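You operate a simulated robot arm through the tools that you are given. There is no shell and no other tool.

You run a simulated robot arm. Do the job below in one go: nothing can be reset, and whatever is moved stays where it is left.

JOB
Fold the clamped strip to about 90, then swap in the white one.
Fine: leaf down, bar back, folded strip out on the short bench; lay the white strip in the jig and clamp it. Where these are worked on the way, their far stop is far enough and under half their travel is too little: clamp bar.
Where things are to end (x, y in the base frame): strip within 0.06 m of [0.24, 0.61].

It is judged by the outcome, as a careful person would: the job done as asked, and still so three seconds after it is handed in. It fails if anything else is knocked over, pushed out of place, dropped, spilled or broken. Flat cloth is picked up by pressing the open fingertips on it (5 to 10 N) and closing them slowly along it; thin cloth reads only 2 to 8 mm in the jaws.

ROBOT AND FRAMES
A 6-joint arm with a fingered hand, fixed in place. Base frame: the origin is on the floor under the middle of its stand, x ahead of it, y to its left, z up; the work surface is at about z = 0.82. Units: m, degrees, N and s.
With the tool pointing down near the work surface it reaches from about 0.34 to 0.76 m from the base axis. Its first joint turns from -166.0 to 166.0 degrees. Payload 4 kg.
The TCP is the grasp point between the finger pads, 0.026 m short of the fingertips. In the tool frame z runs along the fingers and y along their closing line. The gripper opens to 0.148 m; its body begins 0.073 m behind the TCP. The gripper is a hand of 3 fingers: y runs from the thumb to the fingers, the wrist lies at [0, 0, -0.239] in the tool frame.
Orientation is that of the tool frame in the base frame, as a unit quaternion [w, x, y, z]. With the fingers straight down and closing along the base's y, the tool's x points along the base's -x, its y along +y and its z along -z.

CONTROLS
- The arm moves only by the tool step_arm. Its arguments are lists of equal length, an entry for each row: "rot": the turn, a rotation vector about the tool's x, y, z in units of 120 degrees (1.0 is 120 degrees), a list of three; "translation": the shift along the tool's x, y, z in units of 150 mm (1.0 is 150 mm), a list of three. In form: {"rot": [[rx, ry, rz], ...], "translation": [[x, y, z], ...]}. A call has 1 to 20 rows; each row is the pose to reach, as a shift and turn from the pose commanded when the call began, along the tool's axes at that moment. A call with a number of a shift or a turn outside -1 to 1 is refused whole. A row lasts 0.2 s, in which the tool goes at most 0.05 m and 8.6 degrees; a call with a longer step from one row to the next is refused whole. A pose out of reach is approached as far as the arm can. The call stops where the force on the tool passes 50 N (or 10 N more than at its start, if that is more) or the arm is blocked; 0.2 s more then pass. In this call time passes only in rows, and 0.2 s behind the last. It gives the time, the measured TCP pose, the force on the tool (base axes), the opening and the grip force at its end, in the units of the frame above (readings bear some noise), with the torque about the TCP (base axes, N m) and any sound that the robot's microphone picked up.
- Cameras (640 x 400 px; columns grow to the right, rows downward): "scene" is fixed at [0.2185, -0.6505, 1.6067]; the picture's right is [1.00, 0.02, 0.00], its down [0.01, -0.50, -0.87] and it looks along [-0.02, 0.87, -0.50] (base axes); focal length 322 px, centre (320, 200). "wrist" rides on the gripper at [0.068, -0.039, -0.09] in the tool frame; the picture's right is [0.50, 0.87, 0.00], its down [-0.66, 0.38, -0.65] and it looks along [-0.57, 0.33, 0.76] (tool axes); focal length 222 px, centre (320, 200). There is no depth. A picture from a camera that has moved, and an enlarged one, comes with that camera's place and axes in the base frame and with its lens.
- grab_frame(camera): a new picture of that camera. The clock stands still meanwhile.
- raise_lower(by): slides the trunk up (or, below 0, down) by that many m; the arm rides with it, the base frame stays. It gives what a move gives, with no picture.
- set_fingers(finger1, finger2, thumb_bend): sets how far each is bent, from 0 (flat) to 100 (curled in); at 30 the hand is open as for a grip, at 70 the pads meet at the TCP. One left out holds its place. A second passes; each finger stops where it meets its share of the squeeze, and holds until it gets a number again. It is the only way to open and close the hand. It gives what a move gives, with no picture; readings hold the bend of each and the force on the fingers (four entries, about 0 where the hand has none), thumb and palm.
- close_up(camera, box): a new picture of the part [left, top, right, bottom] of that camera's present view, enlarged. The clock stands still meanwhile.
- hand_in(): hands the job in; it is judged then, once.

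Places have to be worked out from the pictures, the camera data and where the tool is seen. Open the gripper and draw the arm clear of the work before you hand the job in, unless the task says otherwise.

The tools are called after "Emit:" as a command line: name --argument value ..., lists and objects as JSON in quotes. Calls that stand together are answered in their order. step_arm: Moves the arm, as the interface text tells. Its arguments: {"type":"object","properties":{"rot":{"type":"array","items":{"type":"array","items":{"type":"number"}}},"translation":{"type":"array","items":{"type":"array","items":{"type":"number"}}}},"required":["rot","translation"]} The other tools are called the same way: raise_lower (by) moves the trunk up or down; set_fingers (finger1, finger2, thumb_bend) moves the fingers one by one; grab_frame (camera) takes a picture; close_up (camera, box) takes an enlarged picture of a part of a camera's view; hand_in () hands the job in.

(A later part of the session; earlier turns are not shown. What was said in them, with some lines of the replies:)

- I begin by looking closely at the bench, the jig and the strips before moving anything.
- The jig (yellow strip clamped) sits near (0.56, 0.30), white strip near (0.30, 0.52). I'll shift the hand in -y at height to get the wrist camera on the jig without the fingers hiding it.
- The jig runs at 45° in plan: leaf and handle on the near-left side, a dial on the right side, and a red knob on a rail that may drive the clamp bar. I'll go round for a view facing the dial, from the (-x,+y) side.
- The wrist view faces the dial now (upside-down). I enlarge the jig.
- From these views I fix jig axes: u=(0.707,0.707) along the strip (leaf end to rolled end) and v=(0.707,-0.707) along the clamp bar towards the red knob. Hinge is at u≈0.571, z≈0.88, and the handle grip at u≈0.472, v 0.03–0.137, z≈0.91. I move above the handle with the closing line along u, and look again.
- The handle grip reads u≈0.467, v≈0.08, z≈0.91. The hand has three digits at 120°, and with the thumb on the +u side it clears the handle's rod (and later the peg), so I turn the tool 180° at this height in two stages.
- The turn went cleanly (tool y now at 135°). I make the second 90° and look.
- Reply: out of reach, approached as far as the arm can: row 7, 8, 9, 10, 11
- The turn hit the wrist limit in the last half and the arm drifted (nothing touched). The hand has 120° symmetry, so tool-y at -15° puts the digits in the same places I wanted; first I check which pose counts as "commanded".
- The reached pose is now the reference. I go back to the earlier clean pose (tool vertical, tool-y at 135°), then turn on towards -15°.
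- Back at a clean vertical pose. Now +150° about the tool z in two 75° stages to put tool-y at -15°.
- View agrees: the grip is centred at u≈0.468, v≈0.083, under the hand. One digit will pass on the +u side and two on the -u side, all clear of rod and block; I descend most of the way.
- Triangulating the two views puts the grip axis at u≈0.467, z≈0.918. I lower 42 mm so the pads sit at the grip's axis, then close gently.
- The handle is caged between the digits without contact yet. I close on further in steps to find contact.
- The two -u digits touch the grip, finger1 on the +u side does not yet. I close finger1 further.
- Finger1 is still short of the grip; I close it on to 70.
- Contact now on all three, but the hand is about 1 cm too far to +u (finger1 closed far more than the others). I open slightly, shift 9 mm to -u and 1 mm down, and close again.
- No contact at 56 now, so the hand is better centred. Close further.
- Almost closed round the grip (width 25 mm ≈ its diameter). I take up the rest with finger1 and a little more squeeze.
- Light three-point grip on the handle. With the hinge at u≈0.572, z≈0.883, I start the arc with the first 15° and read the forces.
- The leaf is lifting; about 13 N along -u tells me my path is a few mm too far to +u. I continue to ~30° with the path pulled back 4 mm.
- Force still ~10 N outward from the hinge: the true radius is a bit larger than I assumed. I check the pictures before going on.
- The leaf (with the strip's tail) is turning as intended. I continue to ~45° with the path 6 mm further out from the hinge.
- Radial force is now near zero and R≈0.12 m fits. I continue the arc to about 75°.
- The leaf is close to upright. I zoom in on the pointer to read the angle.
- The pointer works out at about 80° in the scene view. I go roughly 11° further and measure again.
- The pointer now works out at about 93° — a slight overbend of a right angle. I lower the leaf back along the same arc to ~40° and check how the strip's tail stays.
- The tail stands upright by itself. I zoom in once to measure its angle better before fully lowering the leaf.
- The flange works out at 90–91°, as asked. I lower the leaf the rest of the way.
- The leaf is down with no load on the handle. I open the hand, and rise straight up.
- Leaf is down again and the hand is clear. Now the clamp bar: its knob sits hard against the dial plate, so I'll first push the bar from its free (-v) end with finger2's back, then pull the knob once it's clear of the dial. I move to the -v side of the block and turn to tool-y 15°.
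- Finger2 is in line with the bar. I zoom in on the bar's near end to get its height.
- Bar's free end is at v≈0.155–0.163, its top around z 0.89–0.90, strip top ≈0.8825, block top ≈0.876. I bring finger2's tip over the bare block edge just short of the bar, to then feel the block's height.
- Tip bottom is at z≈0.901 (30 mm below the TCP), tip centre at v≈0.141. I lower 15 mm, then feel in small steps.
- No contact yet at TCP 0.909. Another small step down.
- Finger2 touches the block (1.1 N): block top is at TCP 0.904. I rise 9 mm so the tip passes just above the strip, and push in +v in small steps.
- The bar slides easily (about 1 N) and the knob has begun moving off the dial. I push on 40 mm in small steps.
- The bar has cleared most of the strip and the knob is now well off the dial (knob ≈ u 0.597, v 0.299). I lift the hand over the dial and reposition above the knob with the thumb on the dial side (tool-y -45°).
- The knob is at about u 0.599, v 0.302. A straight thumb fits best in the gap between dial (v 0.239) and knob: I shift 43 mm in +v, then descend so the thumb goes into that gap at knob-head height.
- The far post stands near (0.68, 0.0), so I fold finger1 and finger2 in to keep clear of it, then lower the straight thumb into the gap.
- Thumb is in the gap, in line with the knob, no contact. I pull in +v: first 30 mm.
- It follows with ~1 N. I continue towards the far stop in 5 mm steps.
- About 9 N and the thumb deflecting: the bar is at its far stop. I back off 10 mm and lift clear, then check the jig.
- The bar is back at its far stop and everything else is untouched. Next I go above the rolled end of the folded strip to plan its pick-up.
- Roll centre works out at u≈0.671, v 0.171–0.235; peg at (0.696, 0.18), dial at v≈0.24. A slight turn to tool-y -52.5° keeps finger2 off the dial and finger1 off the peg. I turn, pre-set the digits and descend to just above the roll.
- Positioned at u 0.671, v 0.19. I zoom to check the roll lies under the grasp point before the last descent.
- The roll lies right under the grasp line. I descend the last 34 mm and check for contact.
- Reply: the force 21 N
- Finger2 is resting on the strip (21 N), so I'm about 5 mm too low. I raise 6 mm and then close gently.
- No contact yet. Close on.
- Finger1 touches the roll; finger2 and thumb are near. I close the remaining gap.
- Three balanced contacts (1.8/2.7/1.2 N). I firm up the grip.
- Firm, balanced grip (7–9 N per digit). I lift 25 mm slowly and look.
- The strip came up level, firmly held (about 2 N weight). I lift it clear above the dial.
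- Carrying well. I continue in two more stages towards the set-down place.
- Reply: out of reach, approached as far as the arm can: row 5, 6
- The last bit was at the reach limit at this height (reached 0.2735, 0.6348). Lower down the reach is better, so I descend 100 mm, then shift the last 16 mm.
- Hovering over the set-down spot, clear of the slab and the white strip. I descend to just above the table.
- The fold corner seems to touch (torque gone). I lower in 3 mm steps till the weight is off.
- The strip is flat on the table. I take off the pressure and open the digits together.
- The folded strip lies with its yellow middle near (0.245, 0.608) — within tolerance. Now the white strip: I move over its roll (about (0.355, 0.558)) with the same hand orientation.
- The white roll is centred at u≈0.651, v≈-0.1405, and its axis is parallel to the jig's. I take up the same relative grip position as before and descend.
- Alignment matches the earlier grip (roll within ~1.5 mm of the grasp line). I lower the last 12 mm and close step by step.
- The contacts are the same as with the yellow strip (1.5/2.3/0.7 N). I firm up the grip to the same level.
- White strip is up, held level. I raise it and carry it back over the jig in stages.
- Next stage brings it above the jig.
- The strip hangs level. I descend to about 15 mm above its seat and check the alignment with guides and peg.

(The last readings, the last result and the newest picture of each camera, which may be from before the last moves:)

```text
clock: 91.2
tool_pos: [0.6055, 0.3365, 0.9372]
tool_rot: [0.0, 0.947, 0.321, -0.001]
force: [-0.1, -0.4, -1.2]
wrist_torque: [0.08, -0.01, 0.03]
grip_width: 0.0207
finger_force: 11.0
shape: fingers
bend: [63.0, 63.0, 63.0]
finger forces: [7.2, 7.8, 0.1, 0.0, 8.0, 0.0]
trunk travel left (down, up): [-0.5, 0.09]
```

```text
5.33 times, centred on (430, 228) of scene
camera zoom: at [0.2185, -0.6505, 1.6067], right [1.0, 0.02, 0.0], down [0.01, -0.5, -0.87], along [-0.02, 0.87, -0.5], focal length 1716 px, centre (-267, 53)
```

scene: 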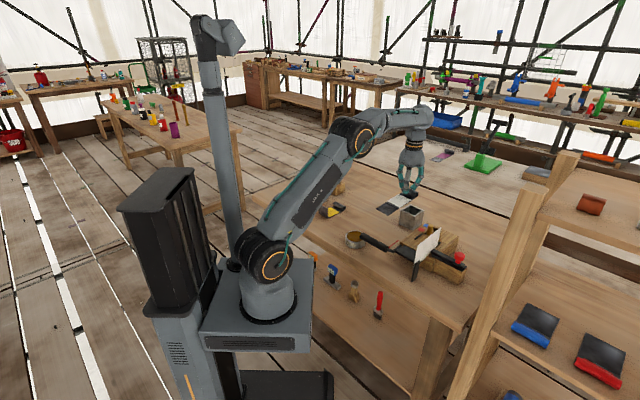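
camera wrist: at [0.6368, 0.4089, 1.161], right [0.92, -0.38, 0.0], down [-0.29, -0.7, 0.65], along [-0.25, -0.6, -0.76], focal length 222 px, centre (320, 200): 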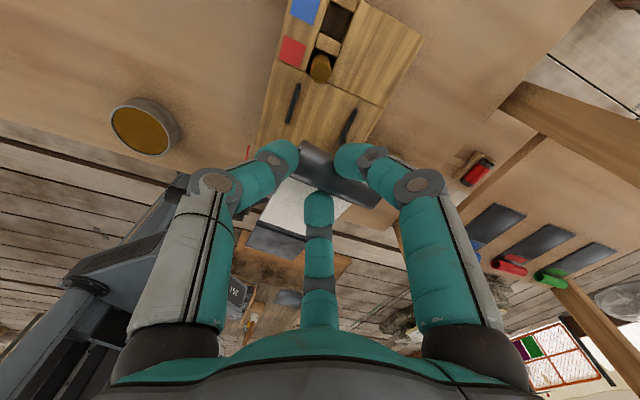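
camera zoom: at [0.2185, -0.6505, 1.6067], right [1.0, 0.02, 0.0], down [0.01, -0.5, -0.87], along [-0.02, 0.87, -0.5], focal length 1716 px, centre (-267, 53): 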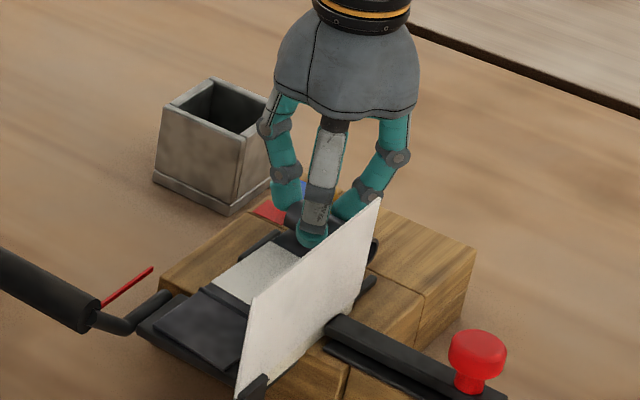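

Alignment looks right: between the guides, roll just short of the peg. I lower in small steps until it seats.

Emit:
step_arm --rot '[[0, 0, 0], [0, 0, 0]]' --translation '[[0, 0, 0.04], [0, 0, 0.08]]'

Emit:
step_arm --rot '[[0, 0, 0]]' --translation '[[0, 0, 0.02]]'

Emit:
step_arm --rot '[[0, 0, 0]]' --translation '[[0, 0, 0.02]]'

Emit:
close_up --camera "scene" --box '[390, 200, 460, 260]'

```text
clock: 91.8
tool_pos: [0.6054, 0.3362, 0.9258]
tool_rot: [-0.001, 0.947, 0.322, 0.0]
force: [0.0, 0.0, -0.4]
wrist_torque: [0.01, 0.07, -0.04]
grip_width: 0.0206
finger_force: 11.1
shape: fingers
bend: [63.0, 63.0, 63.0]
finger forces: [6.9, 8.5, 0.0, 0.0, 8.0, 0.0]
trunk travel left (down, up): [-0.5, 0.09]
```

```text
clock: 92.2
tool_pos: [0.6056, 0.337, 0.9234]
tool_rot: [-0.002, 0.947, 0.321, 0.0]
force: [-1.0, -1.5, 4.6]
wrist_torque: [-0.08, 0.14, -0.01]
grip_width: 0.0203
finger_force: 12.4
shape: fingers
bend: [63.0, 63.0, 63.0]
finger forces: [6.5, 9.8, 0.0, 0.0, 8.3, 0.0]
trunk travel left (down, up): [-0.5, 0.09]
```

```text
clock: 92.6
tool_pos: [0.6051, 0.3362, 0.9224]
tool_rot: [-0.002, 0.947, 0.321, 0.001]
force: [-2.2, -1.7, 15.7]
wrist_torque: [-0.02, 0.12, -0.02]
grip_width: 0.0201
finger_force: 14.3
shape: fingers
bend: [63.0, 62.0, 64.0]
finger forces: [7.9, 11.3, 0.0, 0.0, 10.0, 0.0]
trunk travel left (down, up): [-0.5, 0.09]
```

```text
6.67 times, centred on (425, 230) of scene
camera zoom: at [0.2185, -0.6505, 1.6067], right [1.0, 0.02, 0.0], down [0.01, -0.5, -0.87], along [-0.02, 0.87, -0.5], focal length 2144 px, centre (-380, 0)
```

zoom: 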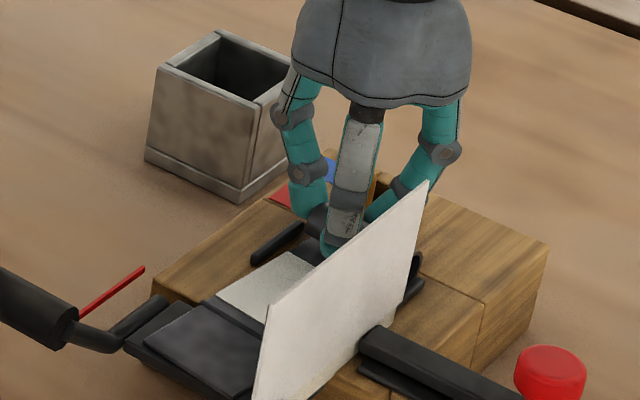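

Seated (contact at TCP 0.9234, as the strip thickness predicts). I ease the pressure, then slide 4 mm in +u to bring the roll against the peg as the yellow one was.

Emit:
step_arm --rot '[[0, 0, 0]]' --translation '[[0, 0, -0.018]]'

Emit:
step_arm --rot '[[0, 0, 0], [0, 0, 0]]' --translation '[[0.0132, -0.0017, 0], [0.0265, -0.0035, 0]]'

Emit:
close_up --camera "wrist" --box '[200, 70, 440, 250]'

```text
clock: 93.0
tool_pos: [0.6062, 0.3369, 0.9223]
tool_rot: [-0.001, 0.947, 0.321, 0.001]
force: [1.6, 2.6, 11.2]
wrist_torque: [0.07, 0.05, -0.04]
grip_width: 0.0203
finger_force: 13.8
shape: fingers
bend: [63.0, 62.0, 64.0]
finger forces: [8.3, 8.8, 0.0, 0.0, 9.6, 0.1]
trunk travel left (down, up): [-0.5, 0.09]
```

```text
clock: 93.6
tool_pos: [0.6082, 0.3393, 0.9227]
tool_rot: [-0.001, 0.947, 0.322, 0.0]
force: [-4.1, -3.0, 7.3]
wrist_torque: [-0.05, 0.14, 0.01]
grip_width: 0.0202
finger_force: 12.8
shape: fingers
bend: [63.0, 62.0, 64.0]
finger forces: [6.4, 10.5, 0.0, 0.0, 9.1, 0.0]
trunk travel left (down, up): [-0.5, 0.09]
```

```text
2.22 times, centred on (320, 160) of wrist
camera zoom: at [0.6388, 0.4105, 1.0124], right [0.92, -0.38, 0.0], down [-0.29, -0.7, 0.65], along [-0.25, -0.6, -0.76], focal length 494 px, centre (320, 289)
```

zoom: 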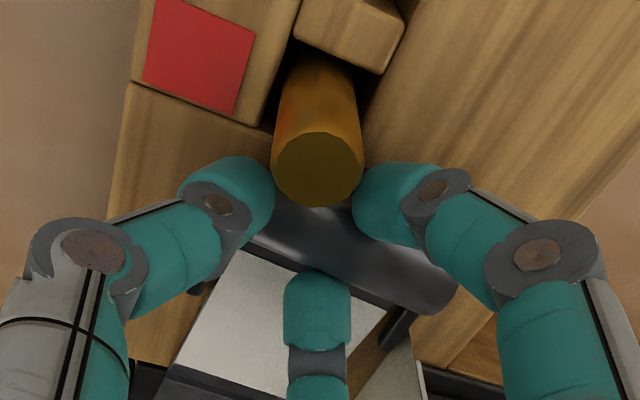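

The roll is at the same place as the yellow one's (u 0.670), against the peg with ~5 N. I release by opening the digits together, rise, and inspect.

Emit:
step_arm --rot '[[0, 0, 0]]' --translation '[[-0.005, 0, -0.015]]'

Emit:
set_fingers --finger1 58 --finger2 58 --thumb_bend 57

Emit:
set_fingers --finger1 53 --finger2 53 --thumb_bend 51

Emit:
step_arm --rot '[[0, 0, 0], [0, 0, 0], [0, 0, 0], [0, 0, 0], [0, 0, 0], [0, 0, 0]]' --translation '[[0, 0, -0.06], [0, 0, -0.16], [0, 0, -0.32], [0, 0, -0.5], [0, 0, -0.75], [0, 0, -0.95]]'

Emit:
close_up --camera "wrist" --box '[200, 50, 440, 230]'

Emit:
close_up --camera "scene" --box '[390, 200, 460, 260]'

```text
clock: 94.0
tool_pos: [0.6068, 0.3394, 0.9231]
tool_rot: [-0.001, 0.947, 0.321, -0.001]
force: [-0.8, 0.5, -1.8]
wrist_torque: [-0.03, 0.07, -0.01]
grip_width: 0.0203
finger_force: 11.6
shape: fingers
bend: [63.0, 62.0, 64.0]
finger forces: [6.9, 8.3, 0.1, 0.0, 7.9, 0.0]
trunk travel left (down, up): [-0.5, 0.09]
```

```text
clock: 95.0
tool_pos: [0.6082, 0.3388, 0.9255]
tool_rot: [0.0, 0.947, 0.321, 0.0]
force: [0.3, -0.2, 0.2]
wrist_torque: [0.01, 0.03, -0.02]
grip_width: 0.0401
finger_force: 0.0
shape: fingers
bend: [57.0, 57.0, 56.0]
finger forces: [0.1, 0.0, 0.0, 0.2, 0.0, 0.0]
trunk travel left (down, up): [-0.5, 0.09]
```

```text
clock: 96.0
tool_pos: [0.607, 0.3394, 0.9245]
tool_rot: [-0.001, 0.947, 0.322, 0.0]
force: [0.1, 0.0, 0.1]
wrist_torque: [0.03, -0.01, 0.02]
grip_width: 0.055
finger_force: 0.0
shape: fingers
bend: [53.0, 53.0, 51.0]
finger forces: [0.0, 0.0, 0.1, 0.0, 0.1, 0.1]
trunk travel left (down, up): [-0.5, 0.09]
```

```text
clock: 97.4
tool_pos: [0.6095, 0.3394, 1.0678]
tool_rot: [-0.001, 0.947, 0.322, -0.001]
force: [0.4, -0.2, -0.1]
wrist_torque: [-0.01, -0.01, 0.0]
grip_width: 0.0554
finger_force: 0.0
shape: fingers
bend: [53.0, 53.0, 51.0]
finger forces: [0.0, 0.0, 0.1, 0.0, 0.0, 0.1]
trunk travel left (down, up): [-0.5, 0.09]
```

```text
2.22 times, centred on (320, 140) of wrist
camera zoom: at [0.6412, 0.4105, 1.1576], right [0.92, -0.38, 0.0], down [-0.29, -0.7, 0.65], along [-0.25, -0.6, -0.76], focal length 494 px, centre (320, 333)
```

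zoom: 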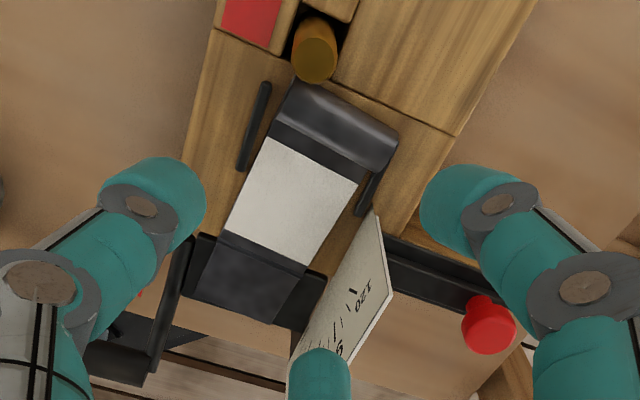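

```text
6.67 times, centred on (425, 230) of scene
camera zoom: at [0.2185, -0.6505, 1.6067], right [1.0, 0.02, 0.0], down [0.01, -0.5, -0.87], along [-0.02, 0.87, -0.5], focal length 2144 px, centre (-380, 0)
```

zoom: 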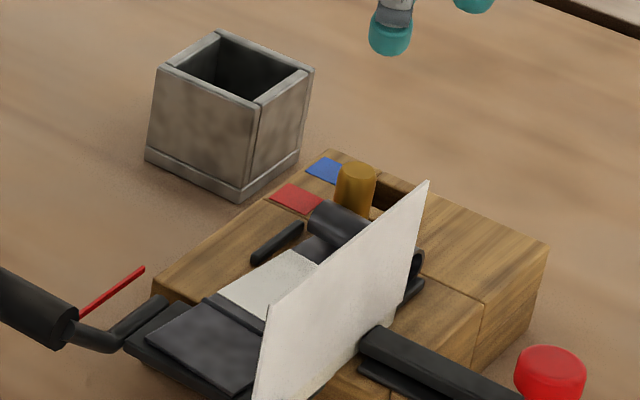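

The white strip lies flat in the jig between the guides, roll at the peg, tail on the leaf. Next the bar: I'll push the knob (now at v≈0.334) back in -v with finger2 from its far side, hand kept to +u so no digit crosses the dial. I open the digits and move to the start point.

Emit:
set_fingers --finger1 30 --finger2 30 --thumb_bend 30

Emit:
step_arm --rot '[[0, 0, -0.021], [0, 0, -0.042], [0, 0, -0.063], [0, 0, -0.084], [0, 0, -0.104]]' --translation '[[0.01, 0.18, 0.0], [0.02, 0.36, 0.0], [0.03, 0.54, 0.04], [0.04, 0.72, 0.08], [0.051, 0.899, 0.12]]'

Emit:
grab_frame --camera "wrist"

Emit:
close_up --camera "scene" --box '[390, 180, 500, 270]'

```text
clock: 98.4
tool_pos: [0.6113, 0.3395, 1.0683]
tool_rot: [0.0, 0.947, 0.322, 0.0]
force: [-0.3, -1.1, -0.2]
wrist_torque: [0.0, -0.02, -0.01]
grip_width: 0.1265
finger_force: 0.1
shape: fingers
bend: [30.0, 30.0, 30.0]
finger forces: [0.0, 0.0, 0.0, 0.1, 0.0, 0.0]
trunk travel left (down, up): [-0.5, 0.09]
```

```text
clock: 99.6
tool_pos: [0.6919, 0.2382, 1.0467]
tool_rot: [-0.003, 0.907, 0.422, 0.002]
force: [0.4, -0.1, 0.7]
wrist_torque: [0.0, -0.01, -0.01]
grip_width: 0.1269
finger_force: 0.1
shape: fingers
bend: [30.0, 30.0, 30.0]
finger forces: [0.1, 0.0, 0.0, 0.1, 0.1, 0.0]
out of reach, approached as far as the arm can: row 5
trunk travel left (down, up): [-0.5, 0.09]
```

```text
taken
camera wrist: at [0.706, 0.3144, 1.1366], right [0.98, -0.18, 0.0], down [-0.13, -0.75, 0.65], along [-0.11, -0.64, -0.76], focal length 222 px, centre (320, 200)
```

wrist: 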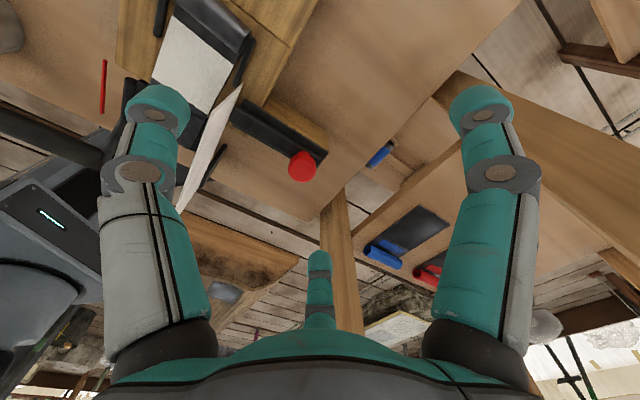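

```text
4.44 times, centred on (445, 225) of scene
camera zoom: at [0.2185, -0.6505, 1.6067], right [1.0, 0.02, 0.0], down [0.01, -0.5, -0.87], along [-0.02, 0.87, -0.5], focal length 1430 px, centre (-236, 89)
```

zoom: 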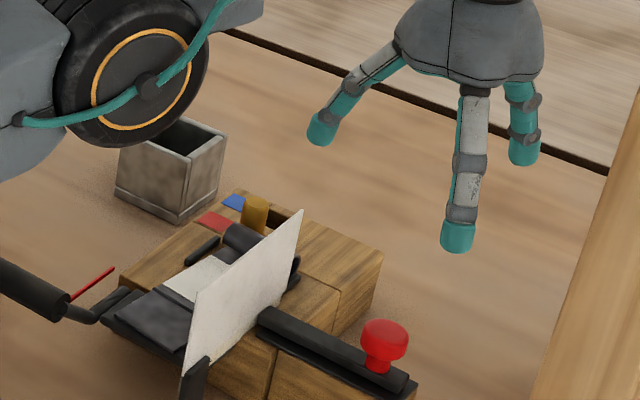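

At the reach limit up high, but lower it gets better. Knob is at about (u 0.602, v 0.337). I descend to just above the knob, shift 10 mm out in +v and 5 mm in +u, and check.

Emit:
step_arm --rot '[[0, 0, 0], [0, 0, 0], [0, 0, 0], [0, 0, 0]]' --translation '[[0, 0, 0.16], [0, 0, 0.32], [0, 0, 0.46], [0.027, 0.069, 0.46]]'

Emit:
grab_frame --camera "wrist"

Emit:
close_up --camera "scene" --box '[420, 190, 500, 260]'

```text
clock: 100.6
tool_pos: [0.7017, 0.235, 0.9774]
tool_rot: [-0.001, 0.907, 0.422, 0.001]
force: [-0.1, -1.0, 0.5]
wrist_torque: [-0.01, -0.02, -0.03]
grip_width: 0.1267
finger_force: 0.1
shape: fingers
bend: [30.0, 30.0, 30.0]
finger forces: [0.1, 0.0, 0.0, 0.0, 0.0, 0.0]
trunk travel left (down, up): [-0.5, 0.09]
```

```text
taken
camera wrist: at [0.7163, 0.3106, 1.0669], right [0.98, -0.17, 0.0], down [-0.13, -0.75, 0.65], along [-0.11, -0.64, -0.76], focal length 222 px, centre (320, 200)
```

wrist: 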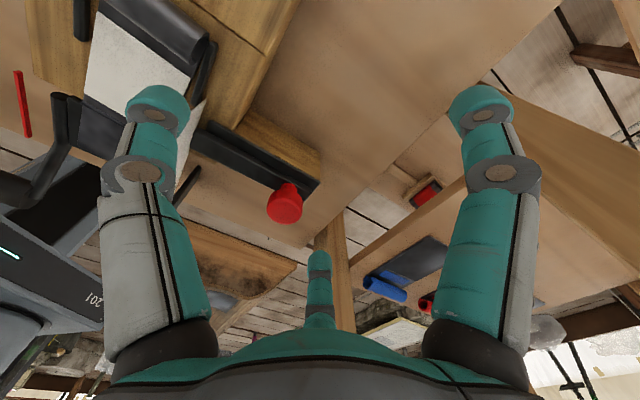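

```text
5.71 times, centred on (460, 225) of scene
camera zoom: at [0.2185, -0.6505, 1.6067], right [1.0, 0.02, 0.0], down [0.01, -0.5, -0.87], along [-0.02, 0.87, -0.5], focal length 1838 px, centre (-480, 57)
```

zoom: 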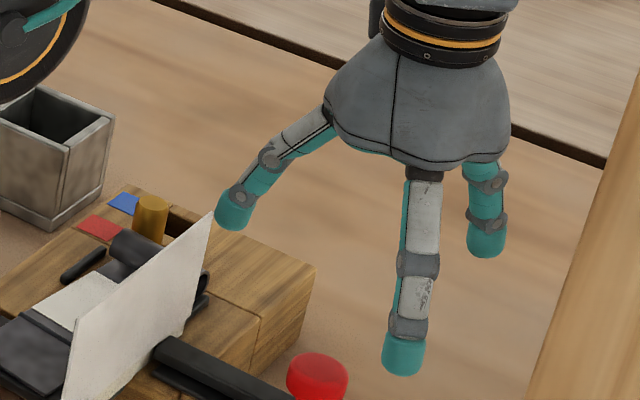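

Clearances check out (finger2 about 10 mm beyond the knob, thumb about 13 mm clear of the dial's edge). I lower to knob-head height.

Emit:
step_arm --rot '[[0, 0, 0], [0, 0, 0]]' --translation '[[0, 0, 0.12], [0, 0, 0.228]]'

Emit:
close_up --camera "scene" --box '[420, 200, 500, 270]'

Emit:
close_up --camera "wrist" --box '[80, 60, 400, 300]'

```text
clock: 101.2
tool_pos: [0.7031, 0.2343, 0.9438]
tool_rot: [-0.001, 0.906, 0.424, 0.0]
force: [-0.2, 0.5, 0.3]
wrist_torque: [0.01, 0.02, 0.02]
grip_width: 0.1263
finger_force: 0.1
shape: fingers
bend: [30.0, 30.0, 30.0]
finger forces: [0.1, 0.0, 0.0, 0.0, 0.0, 0.0]
trunk travel left (down, up): [-0.5, 0.09]
```

```text
5.71 times, centred on (460, 235) of scene
camera zoom: at [0.2185, -0.6505, 1.6067], right [1.0, 0.02, 0.0], down [0.01, -0.5, -0.87], along [-0.02, 0.87, -0.5], focal length 1838 px, centre (-480, 0)
```

zoom: 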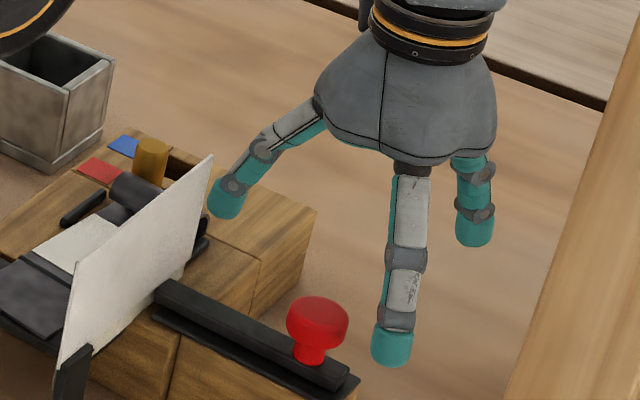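

```text
1.67 times, centred on (240, 180) of wrist
camera zoom: at [0.718, 0.3103, 1.0327], right [0.98, -0.17, 0.0], down [-0.13, -0.75, 0.65], along [-0.11, -0.64, -0.76], focal length 370 px, centre (453, 233)
```

zoom: 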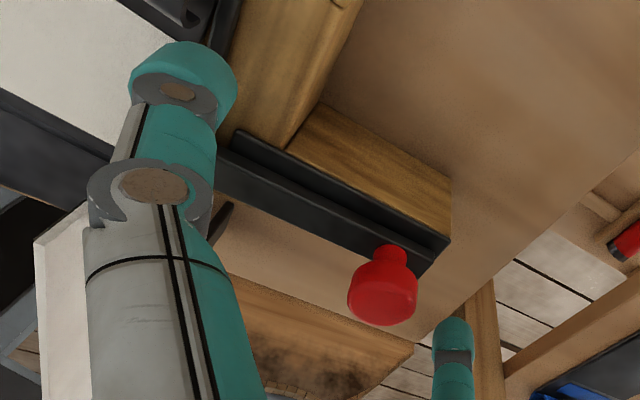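

Finger2 is level with the knob's head, just outside it. I push in -v, first 40 mm.

Emit:
step_arm --rot '[[0, 0, 0], [0, 0, 0], [0, 0, 0], [0, 0, 0], [0, 0, 0]]' --translation '[[0.0046, -0.053, 0], [0.0093, -0.106, 0], [0.0139, -0.159, 0], [0.0186, -0.2125, 0], [0.0232, -0.2656, 0]]'

Emit:
close_up --camera "scene" --box '[410, 200, 490, 270]'

Emit:
grab_frame --camera "wrist"

```text
clock: 102.4
tool_pos: [0.6746, 0.2633, 0.9445]
tool_rot: [-0.001, 0.906, 0.423, 0.0]
force: [0.2, -0.7, 0.1]
wrist_torque: [0.02, 0.0, 0.09]
grip_width: 0.1266
finger_force: 1.0
shape: fingers
bend: [30.0, 29.0, 30.0]
finger forces: [0.1, 0.9, 0.0, 0.1, 0.0, 0.0]
trunk travel left (down, up): [-0.5, 0.09]
```

```text
5.71 times, centred on (450, 235) of scene
camera zoom: at [0.2185, -0.6505, 1.6067], right [1.0, 0.02, 0.0], down [0.01, -0.5, -0.87], along [-0.02, 0.87, -0.5], focal length 1838 px, centre (-423, 0)
```

zoom: 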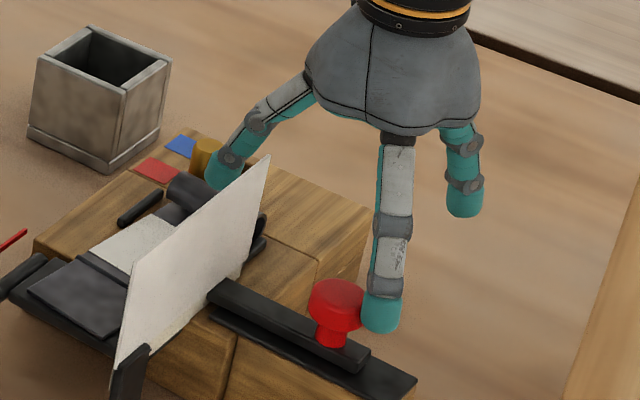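

```text
taken
camera wrist: at [0.689, 0.3389, 1.0329], right [0.98, -0.17, 0.0], down [-0.13, -0.75, 0.65], along [-0.11, -0.64, -0.76], focal length 222 px, centre (320, 200)
```

wrist: 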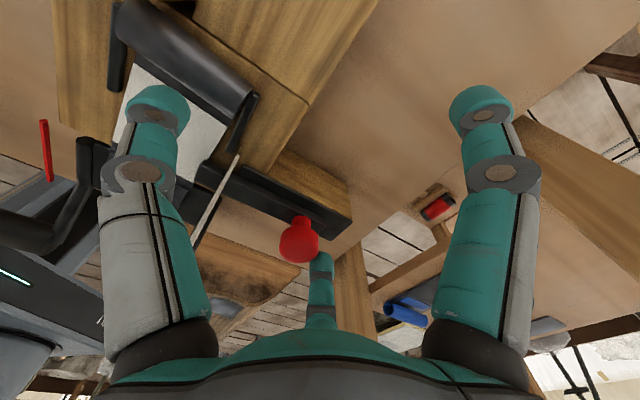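

The knob follows with ~1 N and the thumb clears the roll. I push another 35 mm.

Emit:
step_arm --rot '[[0, 0, 0], [0, 0, 0], [0, 0, 0], [0, 0, 0], [0, 0, 0]]' --translation '[[0.0041, -0.0465, 0], [0.0081, -0.093, 0], [0.0122, -0.1395, 0], [0.0162, -0.186, 0], [0.0203, -0.2324, 0]]'

Emit:
close_up --camera "scene" --box '[400, 195, 480, 265]'

Emit:
grab_frame --camera "wrist"

```text
clock: 103.6
tool_pos: [0.6482, 0.2886, 0.9437]
tool_rot: [-0.001, 0.906, 0.422, 0.0]
force: [0.7, 0.4, -1.4]
wrist_torque: [0.01, -0.04, 0.05]
grip_width: 0.1266
finger_force: 0.7
shape: fingers
bend: [30.0, 29.0, 30.0]
finger forces: [0.1, 0.9, 0.1, 0.0, 0.1, 0.1]
trunk travel left (down, up): [-0.5, 0.09]
```

```text
5.71 times, centred on (440, 230) of scene
camera zoom: at [0.2185, -0.6505, 1.6067], right [1.0, 0.02, 0.0], down [0.01, -0.5, -0.87], along [-0.02, 0.87, -0.5], focal length 1838 px, centre (-366, 29)
```

zoom: 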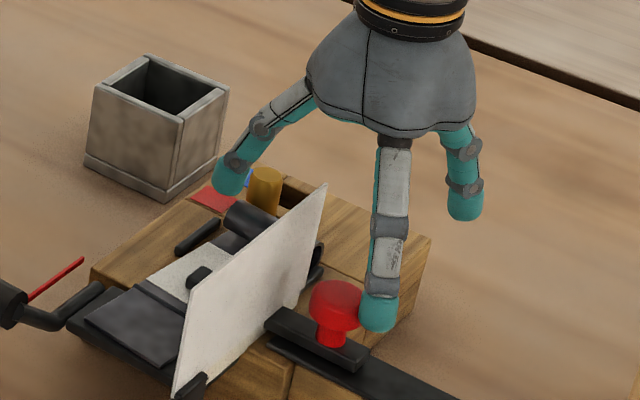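

```text
taken
camera wrist: at [0.6635, 0.3645, 1.0332], right [0.98, -0.17, 0.0], down [-0.13, -0.75, 0.65], along [-0.11, -0.64, -0.76], focal length 222 px, centre (320, 200)
```

wrist: 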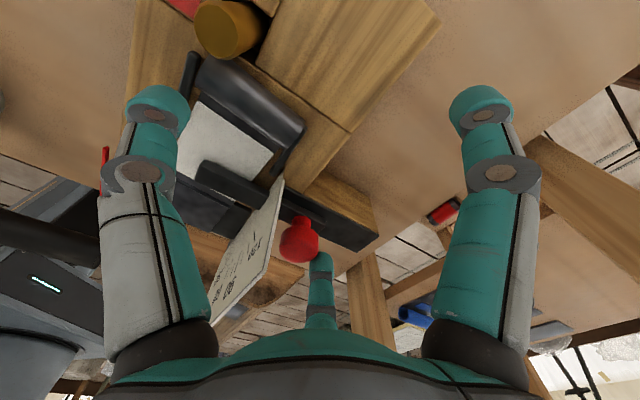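

The bar is sliding over the white strip. About 20 mm remain; I go on in 4 mm rows.

Emit:
step_arm --rot '[[0, 0, 0], [0, 0, 0], [0, 0, 0], [0, 0, 0]]' --translation '[[0.0023, -0.0266, 0], [0.0046, -0.0531, 0], [0.007, -0.0797, 0], [0.0093, -0.1062, 0]]'

Emit:
close_up --camera "scene" --box '[400, 205, 470, 260]'

```text
clock: 104.6
tool_pos: [0.6369, 0.2984, 0.9446]
tool_rot: [-0.001, 0.906, 0.422, 0.0]
force: [1.0, -0.2, -0.4]
wrist_torque: [0.02, -0.04, 0.06]
grip_width: 0.1265
finger_force: 0.7
shape: fingers
bend: [30.0, 29.0, 30.0]
finger forces: [0.1, 0.9, 0.0, 0.0, 0.1, 0.1]
trunk travel left (down, up): [-0.5, 0.09]
```

```text
7.27 times, centred on (435, 232) of scene
camera zoom: at [0.2185, -0.6505, 1.6067], right [1.0, 0.02, 0.0], down [0.01, -0.5, -0.87], along [-0.02, 0.87, -0.5], focal length 2340 px, centre (-516, -36)
```

zoom: 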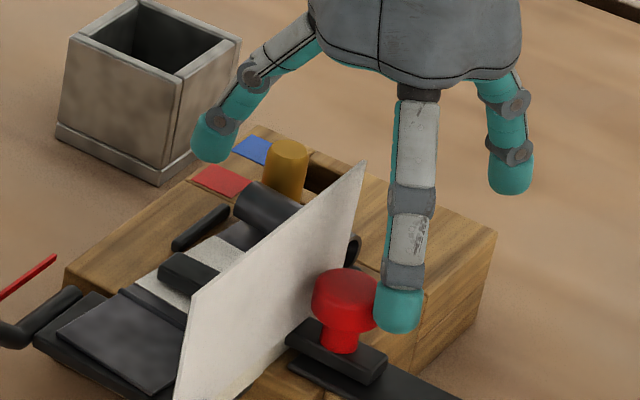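

Almost home. I push the last millimetres until the stop is felt.

Emit:
step_arm --rot '[[0, 0, 0], [0, 0, 0]]' --translation '[[0.0012, -0.02, 0], [0.0023, -0.04, 0]]'

Emit:
step_arm --rot '[[0, 0, 0], [0, 0, 0]]' --translation '[[0.0012, -0.02, 0], [0.0023, -0.04, 0]]'

Emit:
close_up --camera "scene" --box '[400, 205, 470, 260]'

Emit:
close_up --camera "wrist" --box '[120, 60, 380, 280]'

```text
clock: 105.2
tool_pos: [0.633, 0.3032, 0.9444]
tool_rot: [0.0, 0.906, 0.423, -0.001]
force: [0.5, -1.4, -0.4]
wrist_torque: [0.01, -0.02, 0.05]
grip_width: 0.1266
finger_force: 0.5
shape: fingers
bend: [30.0, 29.0, 30.0]
finger forces: [0.1, 1.1, 0.0, 0.0, 0.1, 0.0]
trunk travel left (down, up): [-0.5, 0.09]
```

```text
clock: 105.8
tool_pos: [0.6303, 0.3071, 0.9437]
tool_rot: [-0.001, 0.907, 0.422, -0.001]
force: [1.2, -1.5, -0.5]
wrist_torque: [0.04, -0.03, 0.11]
grip_width: 0.1265
finger_force: 0.7
shape: fingers
bend: [30.0, 29.0, 30.0]
finger forces: [0.0, 1.1, 0.0, 0.0, 0.1, 0.0]
trunk travel left (down, up): [-0.5, 0.09]
```

```text
7.27 times, centred on (435, 232) of scene
camera zoom: at [0.2185, -0.6505, 1.6067], right [1.0, 0.02, 0.0], down [0.01, -0.5, -0.87], along [-0.02, 0.87, -0.5], focal length 2340 px, centre (-516, -36)
```

zoom: 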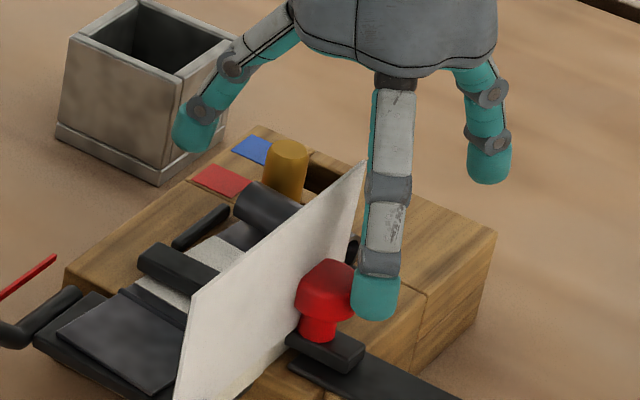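

```text
1.82 times, centred on (250, 170) of wrist
camera zoom: at [0.6442, 0.3842, 1.034], right [0.98, -0.17, 0.0], down [-0.13, -0.75, 0.65], along [-0.11, -0.64, -0.76], focal length 404 px, centre (447, 254)
```

zoom: 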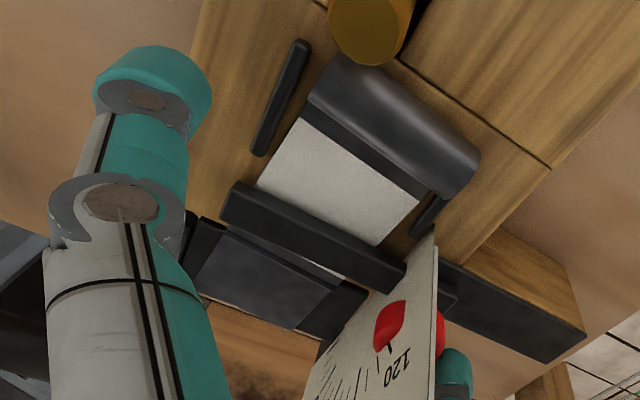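

The bar is fully across the strip, knob back where it started. I press on a few more millimetres to feel the end stop.

Emit:
step_arm --rot '[[0, 0, 0]]' --translation '[[0.0012, -0.02, 0]]'

Emit:
step_arm --rot '[[0, 0, 0]]' --translation '[[0.0012, -0.02, 0]]'

Emit:
close_up --camera "scene" --box '[400, 205, 470, 260]'

```text
clock: 106.2
tool_pos: [0.6274, 0.3094, 0.9456]
tool_rot: [0.0, 0.907, 0.422, 0.0]
force: [3.6, -2.3, -1.3]
wrist_torque: [0.0, -0.03, 0.18]
grip_width: 0.1266
finger_force: 1.5
shape: fingers
bend: [30.0, 28.0, 30.0]
finger forces: [0.1, 3.0, 0.0, 0.0, 0.0, 0.0]
trunk travel left (down, up): [-0.5, 0.09]
```

```text
clock: 106.6
tool_pos: [0.6239, 0.3113, 0.9436]
tool_rot: [-0.001, 0.906, 0.423, -0.001]
force: [3.4, -2.1, -2.2]
wrist_torque: [0.04, -0.06, 0.33]
grip_width: 0.1267
finger_force: 2.5
shape: fingers
bend: [30.0, 27.0, 30.0]
finger forces: [0.1, 4.4, 0.0, 0.0, 0.1, 0.0]
trunk travel left (down, up): [-0.5, 0.09]
```

```text
7.27 times, centred on (435, 232) of scene
camera zoom: at [0.2185, -0.6505, 1.6067], right [1.0, 0.02, 0.0], down [0.01, -0.5, -0.87], along [-0.02, 0.87, -0.5], focal length 2340 px, centre (-516, -36)
```

zoom: 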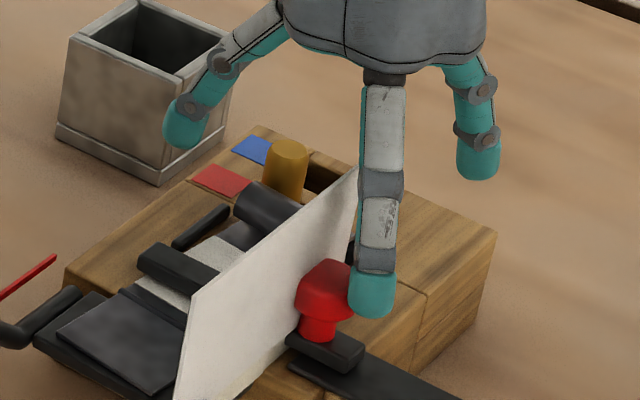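

The knob no longer moves and finger2 deflects (4.4 N): the bar is at its closed stop. I back off 12 mm and lift clear.

Emit:
step_arm --rot '[[0, 0, 0], [0, 0, 0], [0, 0, 0], [0, 0, 0], [0, 0, 0], [0, 0, 0], [0, 0, 0]]' --translation '[[-0.0035, 0.04, 0], [-0.007, 0.08, 0], [-0.007, 0.08, -0.15], [-0.007, 0.08, -0.35], [-0.007, 0.08, -0.55], [-0.007, 0.08, -0.75], [-0.007, 0.08, -0.95]]'

Emit:
close_up --camera "scene" --box '[390, 200, 470, 265]'

Emit:
grab_frame --camera "wrist"

```text
clock: 108.2
tool_pos: [0.6339, 0.3017, 1.0865]
tool_rot: [-0.001, 0.907, 0.422, 0.0]
force: [-0.2, -0.5, 0.1]
wrist_torque: [0.01, -0.02, 0.01]
grip_width: 0.1264
finger_force: 0.0
shape: fingers
bend: [30.0, 30.0, 30.0]
finger forces: [0.0, 0.0, 0.0, 0.0, 0.0, 0.0]
trunk travel left (down, up): [-0.5, 0.09]
```

```text
6.15 times, centred on (430, 232) of scene
camera zoom: at [0.2185, -0.6505, 1.6067], right [1.0, 0.02, 0.0], down [0.01, -0.5, -0.87], along [-0.02, 0.87, -0.5], focal length 1980 px, centre (-357, 0)
```

zoom: 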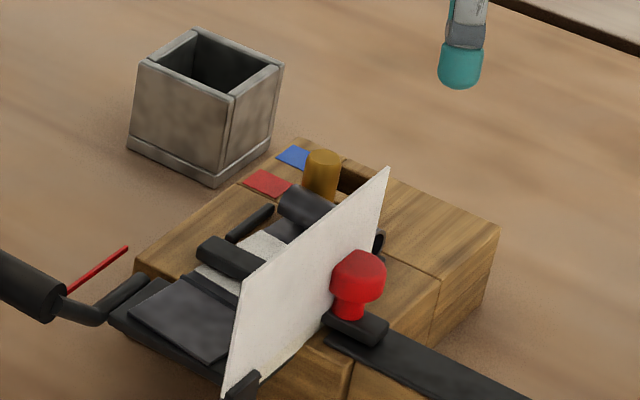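

```text
taken
camera wrist: at [0.6489, 0.3783, 1.1759], right [0.98, -0.17, 0.0], down [-0.13, -0.75, 0.65], along [-0.11, -0.64, -0.76], focal length 222 px, centre (320, 200)
```

wrist: 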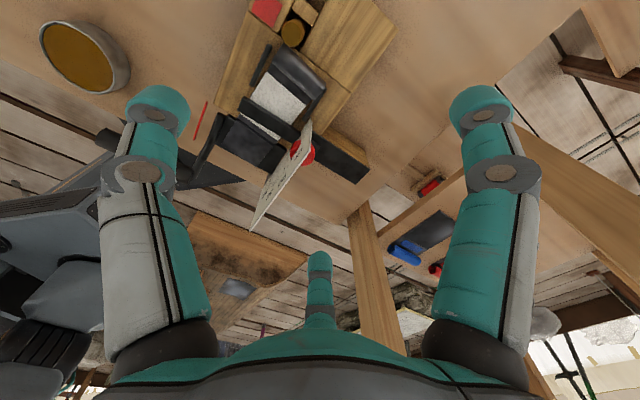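

White strip clamped, leaf down, pointer at zero position. I draw the arm back to a clear, high position.

Emit:
step_arm --rot '[[0, 0, 0], [0, 0, 0], [0, 0, 0], [0, 0, 0], [0, 0, 0]]' --translation '[[0, 0, -0.1], [-0.04, -0.18, -0.2], [-0.085, -0.36, -0.25], [-0.13, -0.54, -0.3], [-0.173, -0.725, -0.3]]'

Emit:
step_arm --rot '[[0, 0, 0], [0, 0, 0], [0, 0, 0], [0, 0, 0]]' --translation '[[-0.04, -0.18, 0], [-0.085, -0.36, 0], [-0.13, -0.54, 0], [-0.173, -0.725, 0]]'

Emit:
grab_frame --camera "scene"

Emit:
close_up --camera "scene" --box '[300, 165, 480, 285]'

Emit:
grab_frame --camera "wrist"

```text
clock: 109.4
tool_pos: [0.5329, 0.3531, 1.1322]
tool_rot: [-0.001, 0.907, 0.421, 0.0]
force: [0.5, 0.1, 0.4]
wrist_torque: [0.0, 0.0, 0.03]
grip_width: 0.1267
finger_force: 0.0
shape: fingers
bend: [30.0, 30.0, 30.0]
finger forces: [0.0, 0.0, 0.0, 0.1, 0.0, 0.0]
trunk travel left (down, up): [-0.5, 0.09]
```

```text
clock: 110.4
tool_pos: [0.4342, 0.4022, 1.131]
tool_rot: [-0.001, 0.907, 0.421, -0.001]
force: [0.8, -0.1, -0.3]
wrist_torque: [0.0, 0.02, 0.0]
grip_width: 0.1266
finger_force: 0.1
shape: fingers
bend: [30.0, 30.0, 30.0]
finger forces: [0.0, 0.0, 0.0, 0.0, 0.1, 0.1]
trunk travel left (down, up): [-0.5, 0.09]
```

```text
taken
```

scene: 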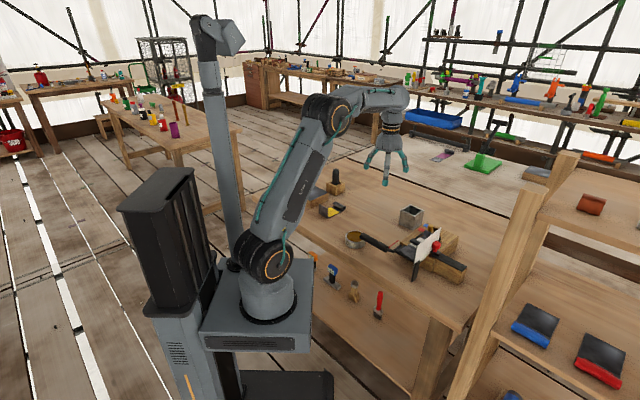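

```text
3.33 times, centred on (390, 225) of scene
camera zoom: at [0.2185, -0.6505, 1.6067], right [1.0, 0.02, 0.0], down [0.01, -0.5, -0.87], along [-0.02, 0.87, -0.5], focal length 1072 px, centre (87, 117)
```

zoom: 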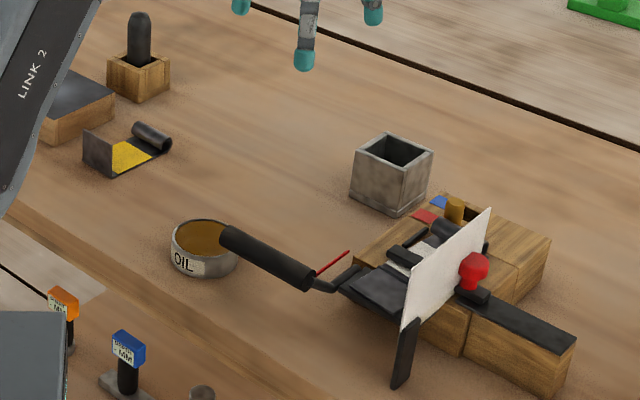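

```text
taken
camera wrist: at [0.4484, 0.4789, 1.2206], right [0.98, -0.17, 0.0], down [-0.13, -0.75, 0.65], along [-0.11, -0.64, -0.76], focal length 222 px, centre (320, 200)
```

wrist: 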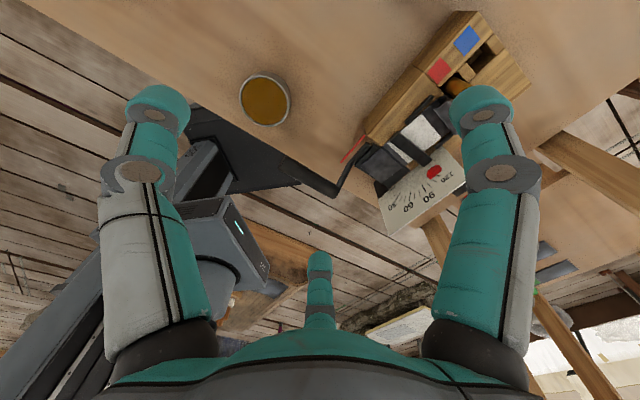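

Everything seems in place; one last close look at the clamped white strip and the folded strip before handing in.

Emit:
close_up --camera "wrist" --box '[330, 60, 490, 230]'

Emit:
close_up --camera "scene" --box '[310, 180, 370, 230]'

```text
2.35 times, centred on (410, 145) of wrist
camera zoom: at [0.4484, 0.4789, 1.2206], right [0.98, -0.17, 0.0], down [-0.13, -0.75, 0.65], along [-0.11, -0.64, -0.76], focal length 523 px, centre (108, 329)
```

zoom: 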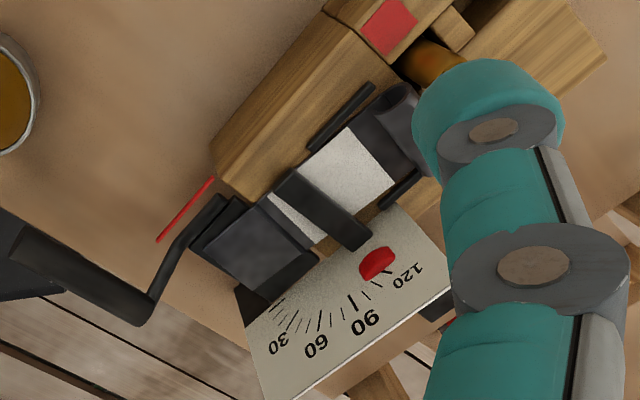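

```text
8.00 times, centred on (340, 205) of scene
camera zoom: at [0.2185, -0.6505, 1.6067], right [1.0, 0.02, 0.0], down [0.01, -0.5, -0.87], along [-0.02, 0.87, -0.5], focal length 2573 px, centre (160, 160)
```

zoom: 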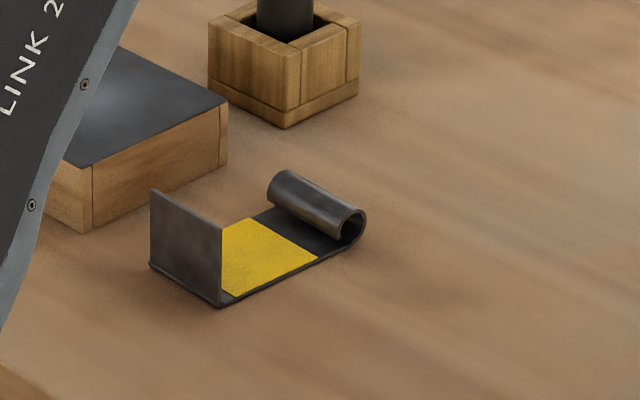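

The yellow strip is folded square and lies at about (0.245, 0.608). The white strip is under the closed bar, between the guides, with its tail on the lowered leaf. The hand is open and clear, so I hand the job in.

Emit:
hand_in

```text
The job is handed in.
```

The job is handed in: the yellow strip is folded to about 90° and set down, and the white strip is in the jig under the closed clamp bar.

- **Fold:** I raised the leaf to about 93° and lowered it again. From the pictures, the strip's upright part stands at 90–91°.
- **Clamp bar:** I moved it back to its far stop for the swap. Then I pushed it in over the white strip until it stopped moving.
- **Folded strip:** It lies at about (0.245, 0.608), roughly 5 mm from the target. I took the "short bench" to be the wooden work table the jig stands on, because the given coordinates fall there.
- **White strip:** It lies between the guides with its rolled end at the peg and its tail on the lowered leaf.

Nothing else on the bench looked moved or knocked over in the last pictures. The hand is open and clear of the work.
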